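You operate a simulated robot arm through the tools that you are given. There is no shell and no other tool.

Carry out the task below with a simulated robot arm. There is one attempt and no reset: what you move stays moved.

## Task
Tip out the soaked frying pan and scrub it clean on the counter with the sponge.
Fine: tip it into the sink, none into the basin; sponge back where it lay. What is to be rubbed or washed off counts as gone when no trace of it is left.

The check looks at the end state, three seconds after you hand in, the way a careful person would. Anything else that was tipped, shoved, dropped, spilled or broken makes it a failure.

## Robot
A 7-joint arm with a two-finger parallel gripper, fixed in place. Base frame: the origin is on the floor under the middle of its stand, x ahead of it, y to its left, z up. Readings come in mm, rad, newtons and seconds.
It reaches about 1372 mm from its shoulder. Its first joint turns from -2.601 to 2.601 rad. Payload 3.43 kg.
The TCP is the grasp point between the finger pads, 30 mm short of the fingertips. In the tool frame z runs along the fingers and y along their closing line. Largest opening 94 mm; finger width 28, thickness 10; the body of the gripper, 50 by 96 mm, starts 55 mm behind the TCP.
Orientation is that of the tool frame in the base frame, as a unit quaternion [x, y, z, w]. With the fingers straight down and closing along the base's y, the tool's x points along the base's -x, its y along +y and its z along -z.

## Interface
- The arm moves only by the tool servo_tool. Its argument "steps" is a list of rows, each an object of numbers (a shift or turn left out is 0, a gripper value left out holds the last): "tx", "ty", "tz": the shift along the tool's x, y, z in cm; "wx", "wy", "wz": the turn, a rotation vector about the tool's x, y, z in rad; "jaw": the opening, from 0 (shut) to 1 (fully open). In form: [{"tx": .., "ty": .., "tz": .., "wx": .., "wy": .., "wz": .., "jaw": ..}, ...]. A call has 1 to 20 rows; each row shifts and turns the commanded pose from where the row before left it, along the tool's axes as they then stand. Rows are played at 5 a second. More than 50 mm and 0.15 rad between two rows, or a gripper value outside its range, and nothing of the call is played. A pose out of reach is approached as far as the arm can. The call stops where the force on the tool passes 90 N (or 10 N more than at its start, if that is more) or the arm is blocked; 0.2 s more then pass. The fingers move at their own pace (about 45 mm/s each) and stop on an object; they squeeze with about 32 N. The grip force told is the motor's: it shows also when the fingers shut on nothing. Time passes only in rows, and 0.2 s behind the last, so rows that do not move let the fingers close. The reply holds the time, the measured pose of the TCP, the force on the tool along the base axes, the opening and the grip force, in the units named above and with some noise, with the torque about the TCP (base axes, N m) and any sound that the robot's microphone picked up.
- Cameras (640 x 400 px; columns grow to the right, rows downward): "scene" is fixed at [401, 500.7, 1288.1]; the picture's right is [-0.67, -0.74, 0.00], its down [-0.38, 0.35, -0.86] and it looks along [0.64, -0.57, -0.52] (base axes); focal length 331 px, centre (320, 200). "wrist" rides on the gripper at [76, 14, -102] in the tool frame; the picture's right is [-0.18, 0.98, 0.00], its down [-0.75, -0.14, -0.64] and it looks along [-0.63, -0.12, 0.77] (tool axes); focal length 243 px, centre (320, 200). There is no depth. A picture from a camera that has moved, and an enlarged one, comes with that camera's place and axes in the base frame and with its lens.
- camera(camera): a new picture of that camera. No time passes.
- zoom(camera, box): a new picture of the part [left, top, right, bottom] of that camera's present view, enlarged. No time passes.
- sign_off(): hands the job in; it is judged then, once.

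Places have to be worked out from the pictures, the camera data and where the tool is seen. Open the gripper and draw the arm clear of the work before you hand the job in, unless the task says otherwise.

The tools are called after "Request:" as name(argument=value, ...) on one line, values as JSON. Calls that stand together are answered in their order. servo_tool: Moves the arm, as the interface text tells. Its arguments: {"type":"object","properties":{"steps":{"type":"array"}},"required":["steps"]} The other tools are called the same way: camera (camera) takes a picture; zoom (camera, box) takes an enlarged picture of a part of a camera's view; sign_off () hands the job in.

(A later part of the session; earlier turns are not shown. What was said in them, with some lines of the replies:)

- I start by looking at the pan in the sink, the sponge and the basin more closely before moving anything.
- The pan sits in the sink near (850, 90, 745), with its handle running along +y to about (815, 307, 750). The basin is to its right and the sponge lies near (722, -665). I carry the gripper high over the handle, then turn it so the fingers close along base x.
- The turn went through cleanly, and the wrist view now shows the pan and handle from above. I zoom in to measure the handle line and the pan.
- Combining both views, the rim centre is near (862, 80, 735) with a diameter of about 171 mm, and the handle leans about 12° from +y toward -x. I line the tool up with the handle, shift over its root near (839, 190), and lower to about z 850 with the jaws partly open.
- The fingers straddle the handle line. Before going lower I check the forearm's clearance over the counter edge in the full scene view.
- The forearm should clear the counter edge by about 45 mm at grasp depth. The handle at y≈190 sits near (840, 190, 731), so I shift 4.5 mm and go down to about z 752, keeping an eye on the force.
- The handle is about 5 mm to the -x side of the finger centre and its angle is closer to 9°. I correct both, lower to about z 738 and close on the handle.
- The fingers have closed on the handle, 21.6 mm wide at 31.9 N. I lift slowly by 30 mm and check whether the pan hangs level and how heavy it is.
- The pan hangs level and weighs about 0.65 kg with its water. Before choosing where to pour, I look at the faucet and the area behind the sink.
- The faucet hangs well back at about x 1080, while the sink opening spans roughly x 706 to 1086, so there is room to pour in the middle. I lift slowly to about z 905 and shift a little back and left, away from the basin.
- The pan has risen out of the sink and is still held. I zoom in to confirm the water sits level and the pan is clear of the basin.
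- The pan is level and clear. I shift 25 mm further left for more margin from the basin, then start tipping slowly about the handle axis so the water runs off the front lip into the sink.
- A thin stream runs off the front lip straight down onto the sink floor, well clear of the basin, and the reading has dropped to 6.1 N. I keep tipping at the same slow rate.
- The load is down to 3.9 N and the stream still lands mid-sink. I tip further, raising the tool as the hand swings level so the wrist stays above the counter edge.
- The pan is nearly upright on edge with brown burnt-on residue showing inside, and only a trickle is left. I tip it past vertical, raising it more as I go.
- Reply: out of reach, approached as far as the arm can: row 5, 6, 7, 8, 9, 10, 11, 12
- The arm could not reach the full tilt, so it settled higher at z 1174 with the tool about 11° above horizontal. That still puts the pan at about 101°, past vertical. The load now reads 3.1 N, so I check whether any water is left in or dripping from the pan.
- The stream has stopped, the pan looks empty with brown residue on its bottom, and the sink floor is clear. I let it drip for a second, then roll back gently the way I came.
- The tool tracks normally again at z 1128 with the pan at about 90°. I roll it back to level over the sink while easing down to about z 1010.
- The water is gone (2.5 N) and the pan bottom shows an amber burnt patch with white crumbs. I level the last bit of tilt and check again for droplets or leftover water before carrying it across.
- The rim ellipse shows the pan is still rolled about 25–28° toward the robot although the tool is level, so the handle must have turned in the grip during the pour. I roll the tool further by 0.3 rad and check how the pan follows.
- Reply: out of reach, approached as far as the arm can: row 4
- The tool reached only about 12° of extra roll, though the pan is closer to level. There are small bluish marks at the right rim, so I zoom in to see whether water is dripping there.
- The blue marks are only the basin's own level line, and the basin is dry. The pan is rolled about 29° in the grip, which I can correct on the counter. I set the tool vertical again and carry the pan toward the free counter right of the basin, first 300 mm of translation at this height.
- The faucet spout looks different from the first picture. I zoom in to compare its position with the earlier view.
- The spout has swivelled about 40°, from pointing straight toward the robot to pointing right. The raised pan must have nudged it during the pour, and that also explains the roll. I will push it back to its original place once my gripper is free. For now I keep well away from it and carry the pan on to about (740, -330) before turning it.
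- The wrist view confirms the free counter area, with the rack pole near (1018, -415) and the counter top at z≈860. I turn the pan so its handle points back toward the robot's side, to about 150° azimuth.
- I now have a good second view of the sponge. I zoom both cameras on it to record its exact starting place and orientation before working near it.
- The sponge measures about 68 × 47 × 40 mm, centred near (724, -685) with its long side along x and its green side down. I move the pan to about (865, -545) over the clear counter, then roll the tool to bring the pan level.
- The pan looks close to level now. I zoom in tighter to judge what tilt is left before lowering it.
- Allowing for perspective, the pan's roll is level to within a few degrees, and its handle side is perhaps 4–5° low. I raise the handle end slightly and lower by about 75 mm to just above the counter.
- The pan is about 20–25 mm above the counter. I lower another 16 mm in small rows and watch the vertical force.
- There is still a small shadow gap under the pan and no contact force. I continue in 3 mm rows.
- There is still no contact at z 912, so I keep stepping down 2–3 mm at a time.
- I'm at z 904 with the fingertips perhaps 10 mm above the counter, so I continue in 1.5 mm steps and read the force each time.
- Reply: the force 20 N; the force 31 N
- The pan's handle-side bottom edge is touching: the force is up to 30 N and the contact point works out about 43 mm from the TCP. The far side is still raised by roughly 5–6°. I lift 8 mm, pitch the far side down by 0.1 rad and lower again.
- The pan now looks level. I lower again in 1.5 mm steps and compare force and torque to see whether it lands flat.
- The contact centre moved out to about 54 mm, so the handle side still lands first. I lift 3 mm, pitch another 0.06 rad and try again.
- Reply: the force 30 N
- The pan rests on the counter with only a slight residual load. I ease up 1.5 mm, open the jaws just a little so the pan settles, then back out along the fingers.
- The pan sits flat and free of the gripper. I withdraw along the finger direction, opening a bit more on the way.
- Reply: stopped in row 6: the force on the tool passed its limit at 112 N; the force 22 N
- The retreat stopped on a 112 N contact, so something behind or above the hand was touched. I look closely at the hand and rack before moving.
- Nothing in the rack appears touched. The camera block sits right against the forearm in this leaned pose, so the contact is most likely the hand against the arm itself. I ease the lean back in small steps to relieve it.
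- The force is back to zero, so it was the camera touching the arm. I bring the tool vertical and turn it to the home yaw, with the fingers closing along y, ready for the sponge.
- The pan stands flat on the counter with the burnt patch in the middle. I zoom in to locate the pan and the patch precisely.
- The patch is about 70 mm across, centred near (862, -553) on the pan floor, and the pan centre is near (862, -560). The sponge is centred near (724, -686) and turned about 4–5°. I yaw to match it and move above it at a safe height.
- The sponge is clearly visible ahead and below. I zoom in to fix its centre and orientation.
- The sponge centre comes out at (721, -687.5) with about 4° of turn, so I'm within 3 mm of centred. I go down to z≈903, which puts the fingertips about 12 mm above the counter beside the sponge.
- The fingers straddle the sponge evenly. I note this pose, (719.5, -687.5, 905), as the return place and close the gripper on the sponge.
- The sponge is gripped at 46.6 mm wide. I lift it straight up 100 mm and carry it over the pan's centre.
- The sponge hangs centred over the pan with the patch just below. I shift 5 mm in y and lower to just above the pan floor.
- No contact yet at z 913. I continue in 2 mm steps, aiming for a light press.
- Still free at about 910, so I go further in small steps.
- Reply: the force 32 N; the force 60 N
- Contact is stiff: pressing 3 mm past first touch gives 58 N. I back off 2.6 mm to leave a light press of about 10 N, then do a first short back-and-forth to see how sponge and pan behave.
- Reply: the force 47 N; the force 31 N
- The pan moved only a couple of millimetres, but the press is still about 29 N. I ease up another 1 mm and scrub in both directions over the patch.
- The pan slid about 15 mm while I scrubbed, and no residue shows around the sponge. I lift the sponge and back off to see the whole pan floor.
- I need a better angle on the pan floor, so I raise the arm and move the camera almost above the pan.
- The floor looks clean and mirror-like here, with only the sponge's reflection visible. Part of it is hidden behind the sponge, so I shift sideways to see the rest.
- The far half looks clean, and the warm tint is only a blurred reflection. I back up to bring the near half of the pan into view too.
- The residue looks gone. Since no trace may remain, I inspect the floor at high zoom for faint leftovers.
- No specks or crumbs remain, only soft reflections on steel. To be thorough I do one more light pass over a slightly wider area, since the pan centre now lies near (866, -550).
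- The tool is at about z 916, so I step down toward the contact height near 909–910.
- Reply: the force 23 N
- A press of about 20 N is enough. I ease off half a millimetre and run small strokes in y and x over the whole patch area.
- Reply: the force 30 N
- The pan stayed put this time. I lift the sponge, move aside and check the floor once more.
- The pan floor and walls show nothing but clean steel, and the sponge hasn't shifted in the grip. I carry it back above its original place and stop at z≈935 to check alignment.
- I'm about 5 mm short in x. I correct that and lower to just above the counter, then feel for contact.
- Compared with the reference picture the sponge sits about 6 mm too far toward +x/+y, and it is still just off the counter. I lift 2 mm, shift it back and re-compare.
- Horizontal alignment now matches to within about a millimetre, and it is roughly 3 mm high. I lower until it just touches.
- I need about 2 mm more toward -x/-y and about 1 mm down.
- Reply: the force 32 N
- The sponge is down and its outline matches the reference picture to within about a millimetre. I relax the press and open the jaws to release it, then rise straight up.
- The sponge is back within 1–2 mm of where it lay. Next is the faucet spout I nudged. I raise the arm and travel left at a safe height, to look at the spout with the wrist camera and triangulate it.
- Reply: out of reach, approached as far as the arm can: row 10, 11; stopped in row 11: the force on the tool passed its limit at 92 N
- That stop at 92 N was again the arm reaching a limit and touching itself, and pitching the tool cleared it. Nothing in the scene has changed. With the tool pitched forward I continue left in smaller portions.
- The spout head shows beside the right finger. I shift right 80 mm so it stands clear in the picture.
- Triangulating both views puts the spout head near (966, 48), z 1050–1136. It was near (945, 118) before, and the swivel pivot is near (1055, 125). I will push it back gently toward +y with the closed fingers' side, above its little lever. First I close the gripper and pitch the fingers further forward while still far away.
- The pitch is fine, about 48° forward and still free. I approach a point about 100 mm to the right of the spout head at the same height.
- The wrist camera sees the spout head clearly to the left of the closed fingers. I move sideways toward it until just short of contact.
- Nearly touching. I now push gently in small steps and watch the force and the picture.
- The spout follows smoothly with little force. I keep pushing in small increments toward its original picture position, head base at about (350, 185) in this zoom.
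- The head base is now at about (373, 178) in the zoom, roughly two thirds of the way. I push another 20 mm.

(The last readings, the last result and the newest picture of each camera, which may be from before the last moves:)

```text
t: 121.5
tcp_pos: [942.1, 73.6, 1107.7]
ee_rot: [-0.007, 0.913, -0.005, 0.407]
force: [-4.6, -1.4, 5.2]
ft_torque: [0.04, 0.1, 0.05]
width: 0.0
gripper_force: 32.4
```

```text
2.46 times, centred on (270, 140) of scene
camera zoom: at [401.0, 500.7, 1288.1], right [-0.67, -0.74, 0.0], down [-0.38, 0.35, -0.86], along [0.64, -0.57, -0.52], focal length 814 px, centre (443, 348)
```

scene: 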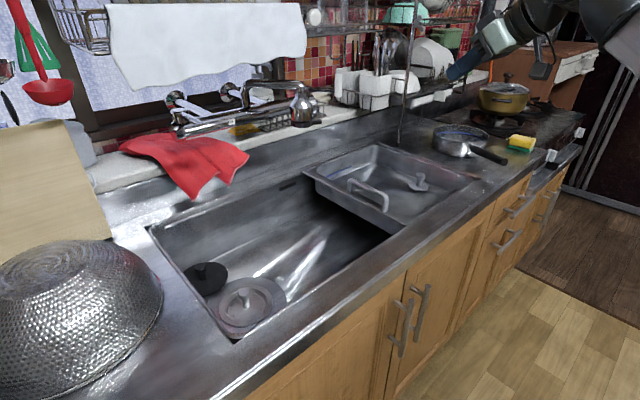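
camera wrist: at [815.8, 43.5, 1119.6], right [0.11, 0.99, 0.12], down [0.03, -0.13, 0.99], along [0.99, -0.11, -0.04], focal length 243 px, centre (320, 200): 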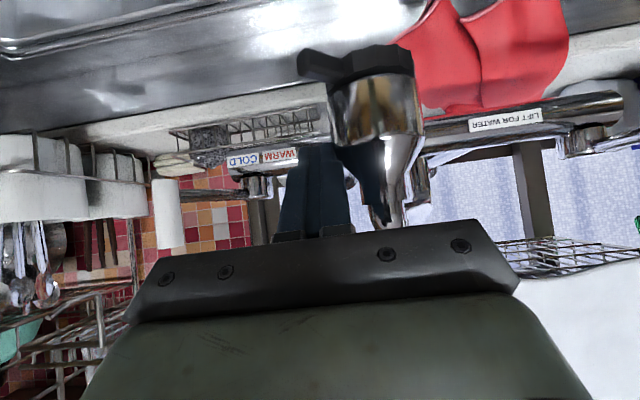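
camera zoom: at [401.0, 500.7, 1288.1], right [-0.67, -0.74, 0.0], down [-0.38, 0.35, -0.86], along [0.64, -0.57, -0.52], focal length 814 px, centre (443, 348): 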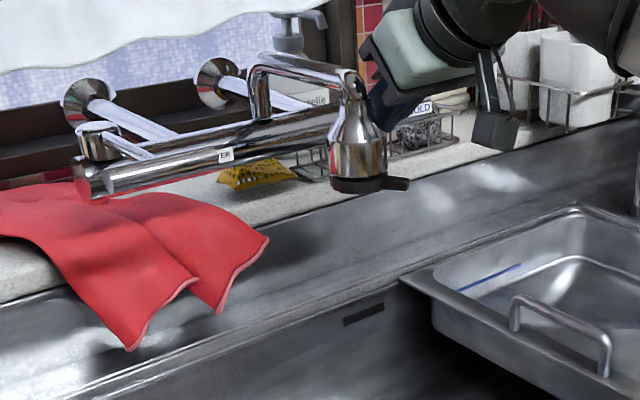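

The head is close to its original spot, but the black lever seems to point differently than in the first picture. I zoom in to compare its orientation.

Request:
zoom(camera="scene", box=[240, 80, 320, 140])

Request:
camera(camera="wrist")

Request:
camera(camera="scene")

```text
6.67 times, centred on (280, 110) of scene
camera zoom: at [401.0, 500.7, 1288.1], right [-0.67, -0.74, 0.0], down [-0.38, 0.35, -0.86], along [0.64, -0.57, -0.52], focal length 2205 px, centre (587, 800)
```

zoom: 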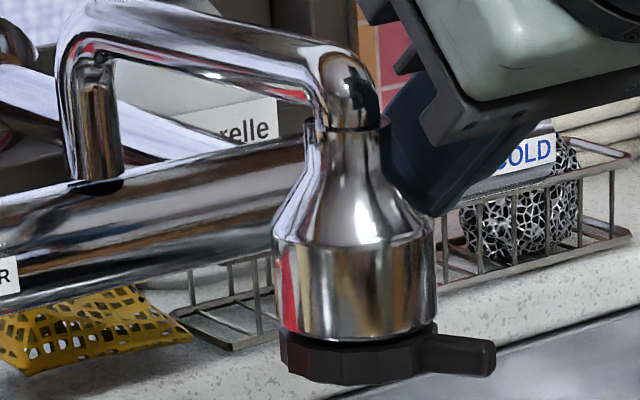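

```text
taken
camera wrist: at [814.0, 85.8, 1118.5], right [0.11, 0.99, 0.12], down [0.03, -0.13, 0.99], along [0.99, -0.11, -0.04], focal length 243 px, centre (320, 200)
```

wrist: 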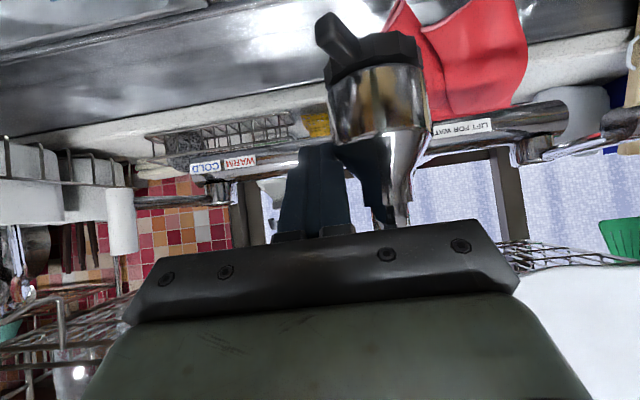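

```text
taken
```

scene: 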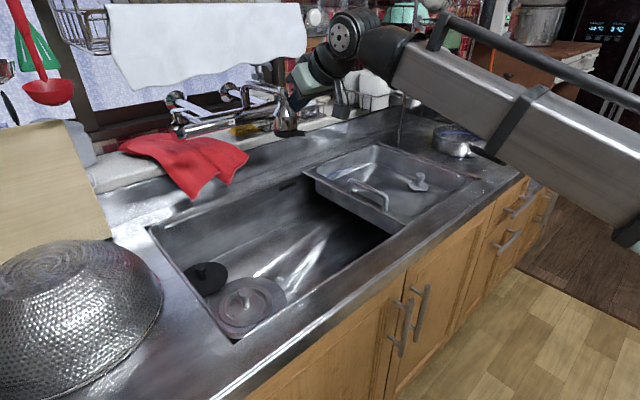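

Triangulating shows the lever turned rigidly with the spout (about 34° against about 31°), so the head is one piece and only the swivel angle matters. It still needs about 11 zoom pixels (roughly 12 mm), so I push another 9 mm.

Request:
servo_tool(steps=[{"ty": 0.45}, {"ty": 0.45}, {}])

Request:
zoom(camera="scene", box=[140, 60, 400, 220])

```text
t: 122.2
tcp_pos: [941.1, 81.9, 1105.7]
ee_rot: [-0.007, 0.913, -0.005, 0.409]
force: [-6.8, -1.5, 11.1]
ft_torque: [0.14, 0.22, 0.08]
width: 0.0
gripper_force: 31.5
```

```text
2.46 times, centred on (270, 140) of scene
camera zoom: at [401.0, 500.7, 1288.1], right [-0.67, -0.74, 0.0], down [-0.38, 0.35, -0.86], along [0.64, -0.57, -0.52], focal length 814 px, centre (443, 348)
```

zoom: 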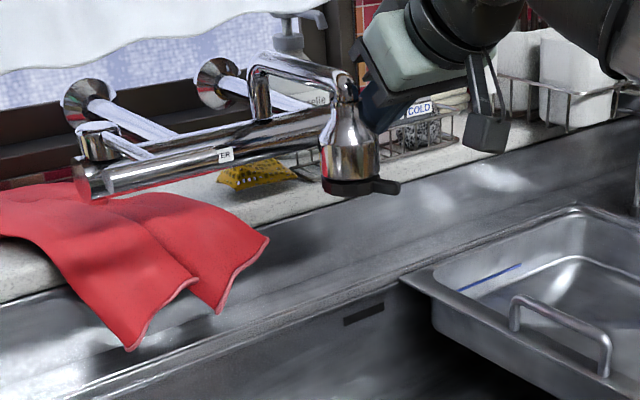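

The head base is now at about (350, 187), within 1–2 pixels of where it started. I nudge 2 mm more, then back away and confirm the resting position.

Request:
servo_tool(steps=[{"ty": 0.2}, {}, {"ty": -1.0}, {"ty": -2.0}, {"ty": -3.0}, {"ty": -3.0}, {}])

Request:
zoom(camera="scene", box=[140, 60, 400, 220])

Request:
camera(camera="wrist")

```text
t: 123.8
tcp_pos: [941.7, -5.6, 1105.0]
ee_rot: [-0.008, 0.913, -0.004, 0.407]
force: [0.1, 0.0, 0.0]
ft_torque: [-0.04, 0.02, 0.01]
width: 0.1
gripper_force: 31.6
```

```text
2.46 times, centred on (270, 140) of scene
camera zoom: at [401.0, 500.7, 1288.1], right [-0.67, -0.74, 0.0], down [-0.38, 0.35, -0.86], along [0.64, -0.57, -0.52], focal length 814 px, centre (443, 348)
```

zoom: 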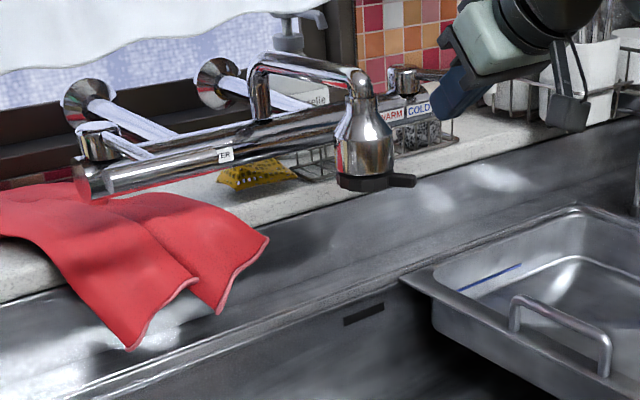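

```text
taken
camera wrist: at [814.0, 6.8, 1116.7], right [0.11, 0.99, 0.12], down [0.03, -0.13, 0.99], along [0.99, -0.11, -0.04], focal length 243 px, centre (320, 200)
```

wrist: 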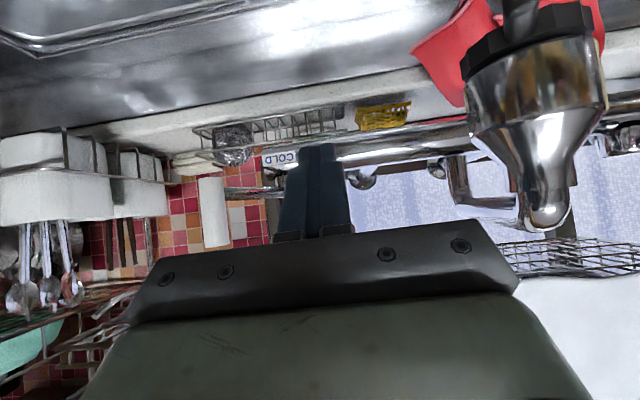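

When I withdrew sideways the finger dragged the spout back a little (base at about 364 instead of 350). I redo the last push slightly higher on the neck. This time I'll withdraw backward along the fingers, which is radial to the swivel and won't turn it.

Request:
servo_tool(steps=[{"tx": -0.75, "tz": -0.67}, {"ty": 2.5}, {"ty": 2.5}, {"ty": 1.0}, {}])

Request:
servo_tool(steps=[{"ty": 0.5}, {"ty": 0.5}, {"ty": 0.5}, {}])

Request:
zoom(camera="scene", box=[140, 60, 400, 220])

```text
t: 125.0
tcp_pos: [941.7, 54.4, 1115.9]
ee_rot: [-0.008, 0.913, -0.004, 0.407]
force: [-0.7, -0.4, -0.1]
ft_torque: [-0.02, 0.01, 0.03]
width: 0.0
gripper_force: 32.1
```

```text
t: 126.0
tcp_pos: [942.9, 69.7, 1116.4]
ee_rot: [-0.008, 0.913, -0.005, 0.407]
force: [0.0, -2.2, 0.0]
ft_torque: [-0.03, 0.01, -0.02]
width: 0.2
gripper_force: 32.2
```

```text
2.46 times, centred on (270, 140) of scene
camera zoom: at [401.0, 500.7, 1288.1], right [-0.67, -0.74, 0.0], down [-0.38, 0.35, -0.86], along [0.64, -0.57, -0.52], focal length 814 px, centre (443, 348)
```

zoom: 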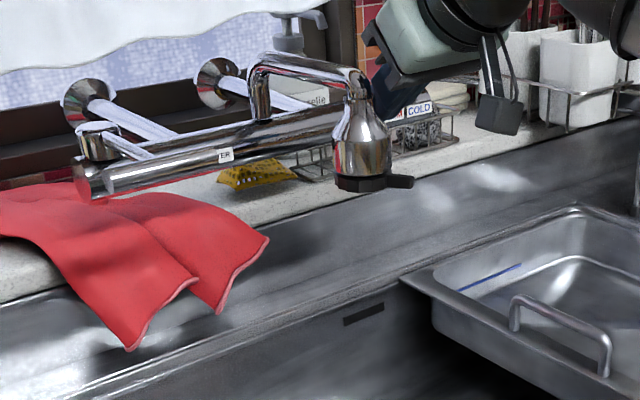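

The finger is in contact with the neck and the head is at about 362. I push another 14 mm in small steps.

Request:
servo_tool(steps=[{"ty": 0.35}, {"ty": 0.35}, {"ty": 0.35}, {"ty": 0.35}, {}, {}])

Request:
zoom(camera="scene", box=[140, 60, 400, 220])

```text
t: 127.5
tcp_pos: [941.4, 84.4, 1116.7]
ee_rot: [-0.008, 0.913, -0.003, 0.407]
force: [-0.3, -1.4, -0.1]
ft_torque: [-0.02, 0.02, 0.03]
width: 0.2
gripper_force: 32.7
```

```text
2.46 times, centred on (270, 140) of scene
camera zoom: at [401.0, 500.7, 1288.1], right [-0.67, -0.74, 0.0], down [-0.38, 0.35, -0.86], along [0.64, -0.57, -0.52], focal length 814 px, centre (443, 348)
```

zoom: 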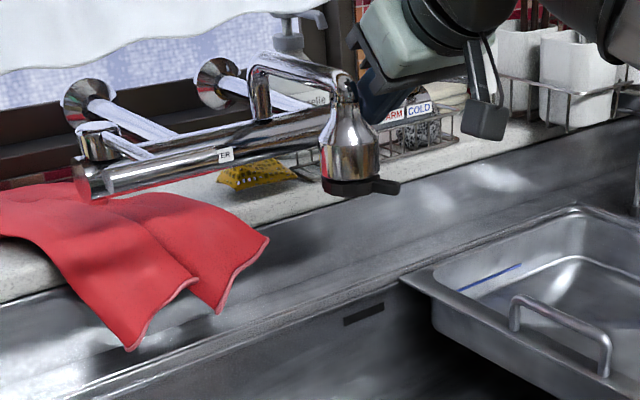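

The head base is back at about 350 with almost no force. I add 2 mm and withdraw straight back along the fingers.

Request:
servo_tool(steps=[{"ty": 0.2}, {}, {"tz": -1.5}, {"tz": -3.0}, {"tz": -4.0}, {"tz": -4.0}, {}])

Request:
zoom(camera="scene", box=[140, 60, 400, 220])

Request:
camera(camera="wrist")

```text
t: 129.1
tcp_pos: [847.5, 85.8, 1198.8]
ee_rot: [-0.008, 0.913, -0.004, 0.408]
force: [0.0, 1.1, 0.0]
ft_torque: [0.0, 0.0, -0.06]
width: 0.0
gripper_force: 32.2
```

```text
2.46 times, centred on (270, 140) of scene
camera zoom: at [401.0, 500.7, 1288.1], right [-0.67, -0.74, 0.0], down [-0.38, 0.35, -0.86], along [0.64, -0.57, -0.52], focal length 814 px, centre (443, 348)
```

zoom: 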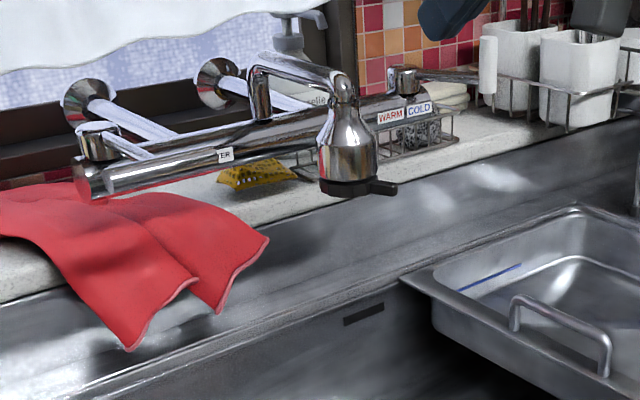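

```text
taken
camera wrist: at [721.1, 98.3, 1209.8], right [0.11, 0.99, 0.12], down [0.03, -0.13, 0.99], along [0.99, -0.11, -0.04], focal length 243 px, centre (320, 200)
```

wrist: 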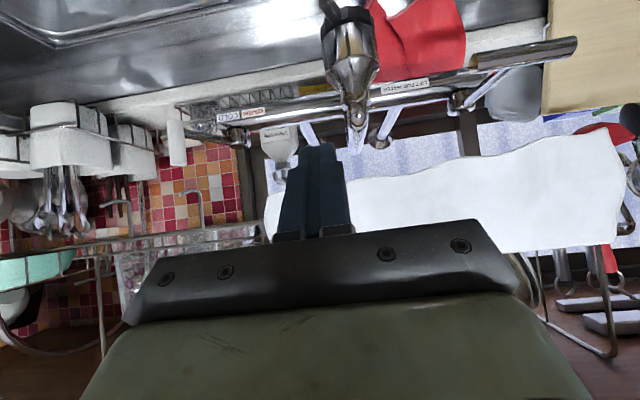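

The spout now rests at about 347.5 in the zoom, with the bell spanning 318–377, which matches the first picture. I take a full scene picture and a close zoom to verify the faucet, pan, sponge and everything else.

Request:
camera(camera="scene")

Request:
zoom(camera="scene", box=[240, 80, 320, 140])

Request:
zoom(camera="scene", box=[160, 200, 420, 360])

```text
taken
```

scene: 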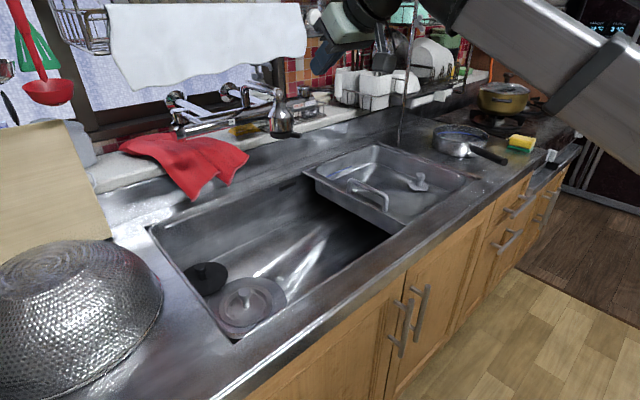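

```text
6.67 times, centred on (280, 110) of scene
camera zoom: at [401.0, 500.7, 1288.1], right [-0.67, -0.74, 0.0], down [-0.38, 0.35, -0.86], along [0.64, -0.57, -0.52], focal length 2205 px, centre (587, 800)
```

zoom: 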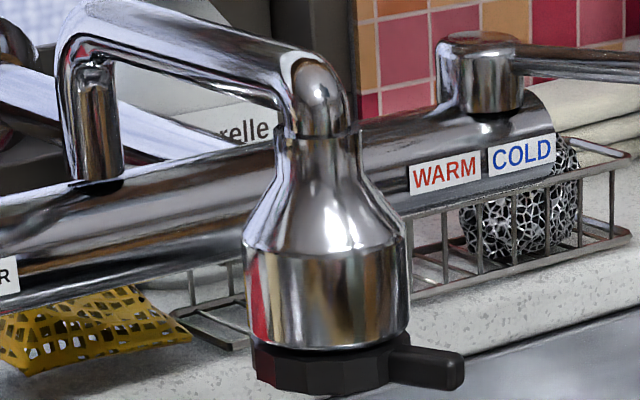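

```text
2.46 times, centred on (290, 280) of scene
camera zoom: at [401.0, 500.7, 1288.1], right [-0.67, -0.74, 0.0], down [-0.38, 0.35, -0.86], along [0.64, -0.57, -0.52], focal length 814 px, centre (394, 3)
```

zoom: 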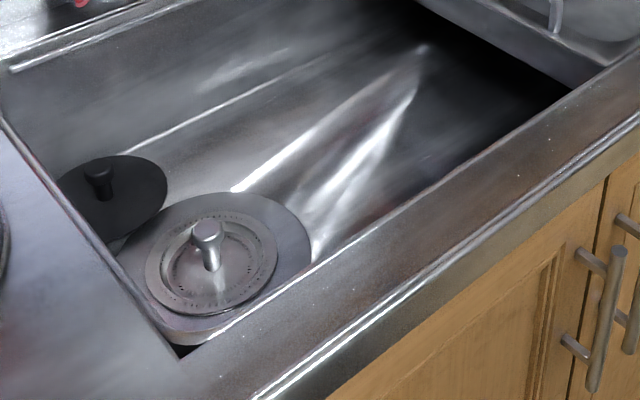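

Everything looks in place. I take a closer look at the spout head from the wrist camera to judge the lever's direction relative to the spout.

Request:
zoom(camera="wrist", box=[290, 0, 410, 150])

```text
2.67 times, centred on (350, 75) of wrist
camera zoom: at [721.1, 98.3, 1209.8], right [0.11, 0.99, 0.12], down [0.03, -0.13, 0.99], along [0.99, -0.11, -0.04], focal length 647 px, centre (240, 533)
```

zoom: 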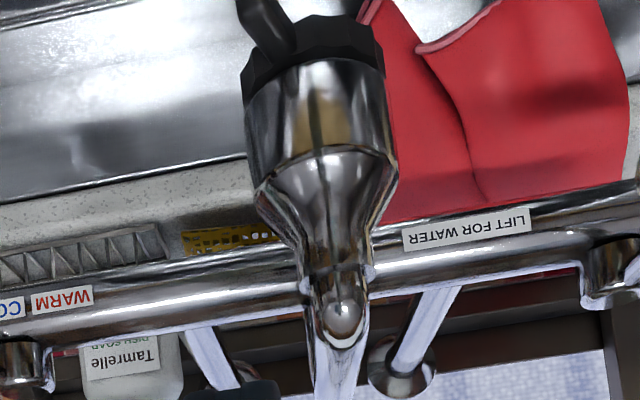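

The spout points straight back from the camera and the lever is a fixed part of its head, so I consider it restored. I draw the arm back and down toward its starting pose, opening the gripper.

Request:
servo_tool(steps=[{"tx": 2.1, "ty": -3.1, "tz": -0.47}, {"tx": 2.1, "ty": -3.1, "tz": -0.47}, {"tx": 2.1, "ty": -3.1, "tz": -0.47}, {"tx": 2.1, "ty": -3.1, "tz": -0.47}, {"tx": 2.1, "ty": -3.1, "tz": -0.47}, {"tx": 2.1, "ty": -3.1, "tz": -0.47}, {"tx": 2.1, "ty": -3.1, "tz": -0.47}, {"tx": 2.1, "ty": -3.1, "tz": -0.47}, {}])

Request:
servo_tool(steps=[{"wy": 0.105, "jaw": 0.95}, {"wy": 0.105}, {"wy": 0.105}, {"wy": 0.105}, {"wy": 0.105}, {"wy": 0.105}, {"wy": 0.105}, {"wy": 0.105}, {}])

Request:
camera(camera="scene")

Request:
camera(camera="wrist")

```text
t: 131.1
tcp_pos: [709.8, -166.2, 1104.6]
ee_rot: [-0.009, 0.913, -0.004, 0.407]
force: [-0.5, -0.1, 0.0]
ft_torque: [0.05, -0.01, 0.01]
width: 0.3
gripper_force: 31.9
```

```text
t: 133.1
tcp_pos: [710.6, -164.3, 1104.0]
ee_rot: [-0.005, 1.0, -0.007, -0.001]
force: [9.9, 0.2, -20.0]
ft_torque: [-0.53, -0.21, -0.28]
width: 89.3
gripper_force: 0.0
```

```text
taken
```

scene: 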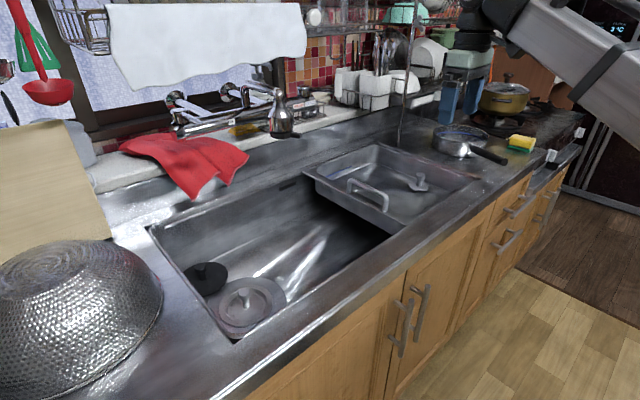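

```text
taken
camera wrist: at [635.3, -151.1, 1206.3], right [0.17, 0.98, -0.01], down [0.76, -0.12, 0.64], along [0.63, -0.12, -0.77], focal length 243 px, centre (320, 200)
```

wrist: 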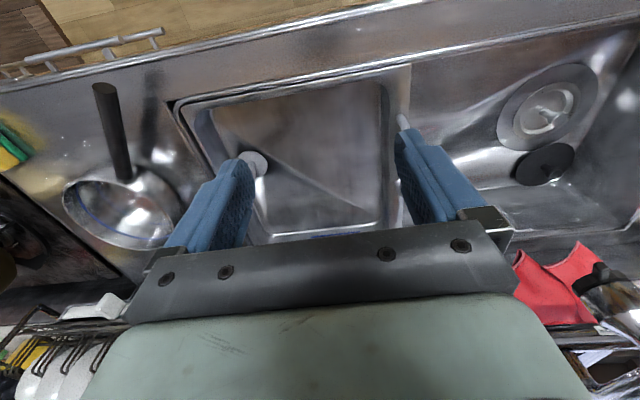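

There is a light self-contact again (about 20 N) in this pose. At the starting height of z≈1077 the arm was free, so I lower 30 mm to relieve it and look over the pan, basin and sponge one last time.

Request:
servo_tool(steps=[{"tz": 1.5, "tx": -0.5}, {"tz": 1.5, "tx": -0.5, "ty": -2.0}, {"ty": -2.0}, {}])

Request:
zoom(camera="wrist", box=[0, 60, 260, 280])

Request:
zoom(camera="scene", box=[280, 120, 560, 260])

Request:
zoom(camera="scene", box=[430, 110, 510, 165])

```text
t: 134.1
tcp_pos: [721.9, -205.3, 1073.8]
ee_rot: [-0.006, 1.0, -0.007, -0.001]
force: [-0.5, -0.4, 0.0]
ft_torque: [0.0, -0.02, -0.01]
width: 89.3
gripper_force: 0.1
```

```text
1.82 times, centred on (130, 170) of wrist
camera zoom: at [646.6, -190.7, 1176.5], right [0.17, 0.98, -0.01], down [0.76, -0.12, 0.64], along [0.63, -0.12, -0.77], focal length 441 px, centre (666, 254)
```

zoom: 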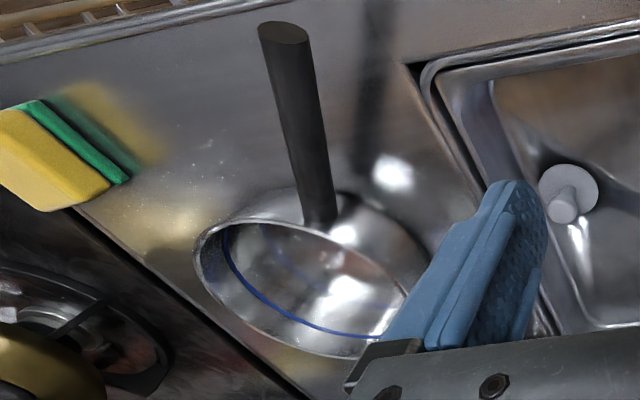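

```text
2.29 times, centred on (420, 190) of scene
camera zoom: at [401.0, 500.7, 1288.1], right [-0.67, -0.74, 0.0], down [-0.38, 0.35, -0.86], along [0.64, -0.57, -0.52], focal length 756 px, centre (91, 223)
```

zoom: 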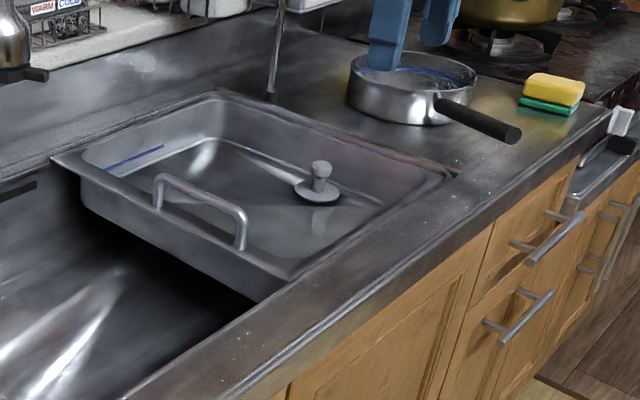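

```text
7.27 times, centred on (470, 138) of scene
camera zoom: at [401.0, 500.7, 1288.1], right [-0.67, -0.74, 0.0], down [-0.38, 0.35, -0.86], along [0.64, -0.57, -0.52], focal length 2405 px, centre (-771, 654)
```

zoom: 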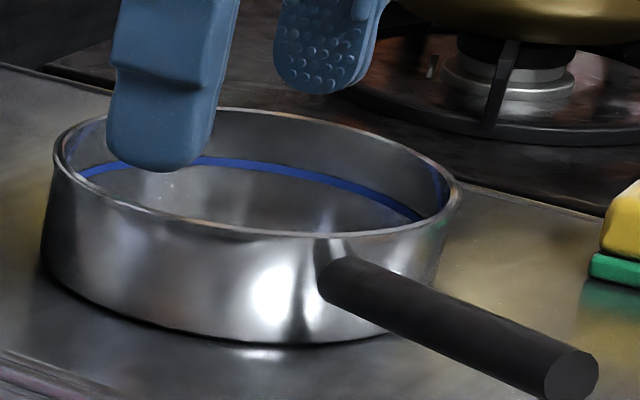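

Most of the pan shines clean, but I see a few tiny pale specks inside it. I zoom in strongly to tell whether they are reflections or residue.

Request:
zoom(camera="wrist", box=[80, 140, 180, 220])

Request:
zoom(camera="scene", box=[436, 122, 476, 147])

```text
5.00 times, centred on (130, 180) of wrist
camera zoom: at [646.6, -190.7, 1176.5], right [0.17, 0.98, -0.01], down [0.76, -0.12, 0.64], along [0.63, -0.12, -0.77], focal length 1213 px, centre (1270, 300)
```

zoom: 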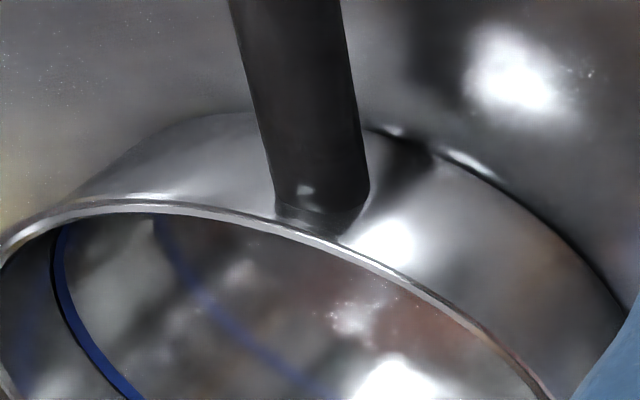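

```text
16.00 times, centred on (456, 134) of scene
camera zoom: at [401.0, 500.7, 1288.1], right [-0.67, -0.74, 0.0], down [-0.38, 0.35, -0.86], along [0.64, -0.57, -0.52], focal length 5292 px, centre (-1856, 1248)
```

zoom: 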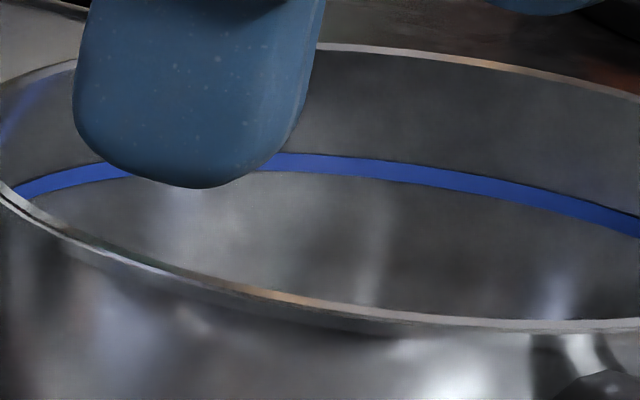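

Those specks sit near the old patch location, so I want a direct look down into the pan to be sure. I move the camera above it again.

Request:
servo_tool(steps=[{"tx": -1.16, "ty": -4.3}, {"tx": -1.16, "ty": -4.3}, {"tx": -1.16, "ty": -4.3}, {"tx": -1.16, "ty": -4.3}, {"tx": -1.16, "ty": -4.3}, {"tx": -1.16, "ty": -4.3}, {"tx": -1.16, "ty": -4.3}, {"tx": -1.16, "ty": -4.3}, {"tx": -1.16, "ty": -4.3}, {"tx": -1.16, "ty": -4.3}, {}])

Request:
camera(camera="wrist")

Request:
zoom(camera="wrist", box=[340, 0, 540, 150])

```text
t: 136.4
tcp_pos: [841.7, -629.9, 1083.9]
ee_rot: [-0.005, 1.0, -0.008, -0.001]
force: [0.1, 0.4, -1.1]
ft_torque: [-0.01, 0.02, -0.01]
width: 89.2
gripper_force: 0.0
```

```text
taken
camera wrist: at [766.3, -616.9, 1185.7], right [0.17, 0.98, -0.01], down [0.76, -0.12, 0.64], along [0.63, -0.12, -0.77], focal length 243 px, centre (320, 200)
```

wrist: 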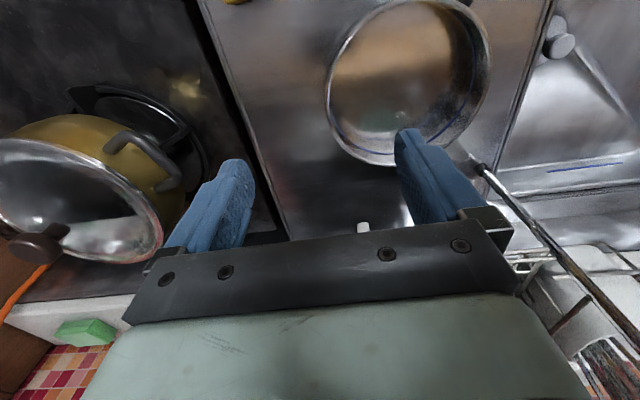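

```text
2.67 times, centred on (440, 75) of wrist
camera zoom: at [766.3, -616.9, 1185.7], right [0.17, 0.98, -0.01], down [0.76, -0.12, 0.64], along [0.63, -0.12, -0.77], focal length 647 px, centre (0, 533)
```

zoom: 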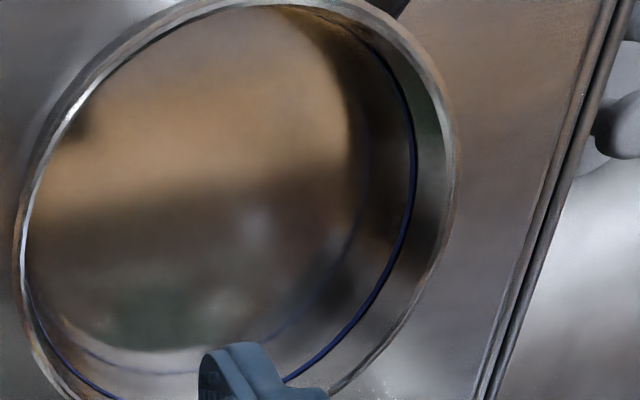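

From above the floor is uniformly clean. I take two high zooms at the old patch location to settle the specks.

Request:
zoom(camera="wrist", box=[370, 30, 450, 90])

Request:
zoom(camera="wrist", box=[340, 70, 440, 140])

```text
6.67 times, centred on (410, 60) of wrist
camera zoom: at [766.3, -616.9, 1185.7], right [0.17, 0.98, -0.01], down [0.76, -0.12, 0.64], along [0.63, -0.12, -0.77], focal length 1618 px, centre (-280, 1133)
```

zoom: 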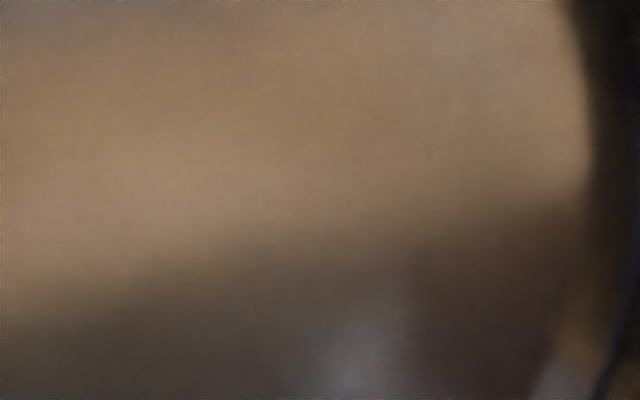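

```text
5.71 times, centred on (390, 105) of wrist
camera zoom: at [766.3, -616.9, 1185.7], right [0.17, 0.98, -0.01], down [0.76, -0.12, 0.64], along [0.63, -0.12, -0.77], focal length 1386 px, centre (-80, 743)
```

zoom: 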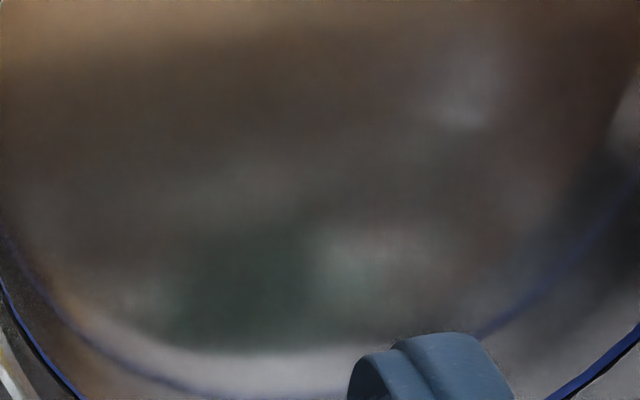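

No residue remains, so the sparkle was only specular glitter on the steel. I return the arm to its starting area, clear of the pan and sponge.

Request:
servo_tool(steps=[{"tx": 1.16, "ty": 4.3}, {"tx": 1.16, "ty": 4.3}, {"tx": 1.16, "ty": 4.3}, {"tx": 1.16, "ty": 4.3}, {"tx": 1.16, "ty": 4.3}, {"tx": 1.16, "ty": 4.3}, {"tx": 1.16, "ty": 4.3}, {"tx": 1.16, "ty": 4.3}, {"tx": 1.16, "ty": 4.3}, {}])

Request:
camera(camera="scene")

Request:
zoom(camera="scene", box=[140, 60, 400, 220])

Request:
zoom(camera="scene", box=[490, 120, 550, 165])

```text
t: 138.7
tcp_pos: [732.8, -246.0, 1074.2]
ee_rot: [-0.006, 1.0, -0.007, -0.001]
force: [-0.7, 0.6, 1.0]
ft_torque: [-0.02, 0.01, 0.0]
width: 89.4
gripper_force: 0.1
```

```text
taken
```

scene: 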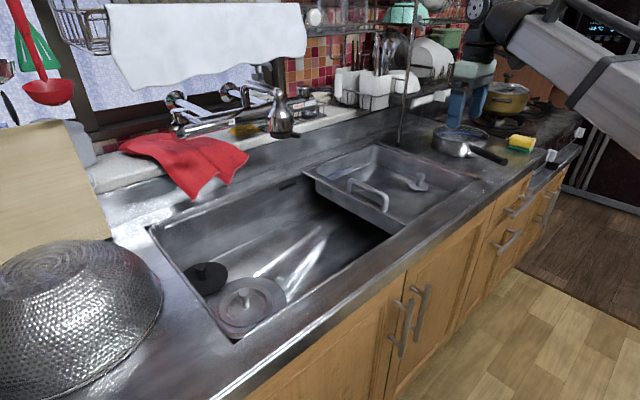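

```text
2.46 times, centred on (270, 140) of scene
camera zoom: at [401.0, 500.7, 1288.1], right [-0.67, -0.74, 0.0], down [-0.38, 0.35, -0.86], along [0.64, -0.57, -0.52], focal length 814 px, centre (443, 348)
```

zoom: 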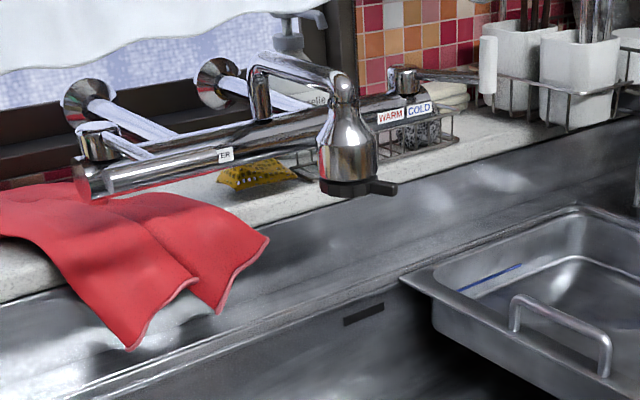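

```text
8.89 times, centred on (520, 142) of scene
camera zoom: at [401.0, 500.7, 1288.1], right [-0.67, -0.74, 0.0], down [-0.38, 0.35, -0.86], along [0.64, -0.57, -0.52], focal length 2940 px, centre (-1458, 711)
```

zoom: 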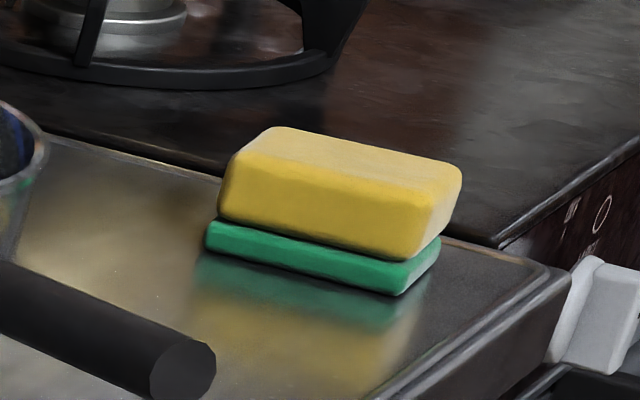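

The end state as I see it:
- **Pan:** empty, clean and flat on the counter.
- **Sponge:** green side down, within 1–2 mm of where it lay.
- **Basin:** dry.
- **Faucet spout:** back at its original angle, as near as I can judge from the pictures.
- **Arm:** gripper open and clear of the work.

I hand the job in.

Request:
sign_off()

```text
The job is handed in.
```

The pan is emptied into the sink, scrubbed clean and left flat on the counter to the right of the basin. I've handed the job in.

- **Water:** it all ran into the open part of the sink, and I saw none in the basin.
- **Residue:** the burnt patch and crumbs are gone. I checked from above at high zoom after the second scrub and saw only reflections.
- **Sponge:** it is back within 1–2 mm of where it lay, green side down.
- **Faucet spout:** I knocked it while tipping the pan, and it swung about 35–40° to the right. I pushed it back, and in the scene picture it now lines up with the start to within about a pixel or two. The small lever under its head may sit slightly differently than before. I had no close-up from the start to compare, so I can't rule that out.
- **Force stops:** the arm stopped twice on high force, at 112 N and 92 N. Both looked like the wrist camera touching the arm itself, and nothing in the scene had moved.

The gripper is open and the arm is back near where it started.
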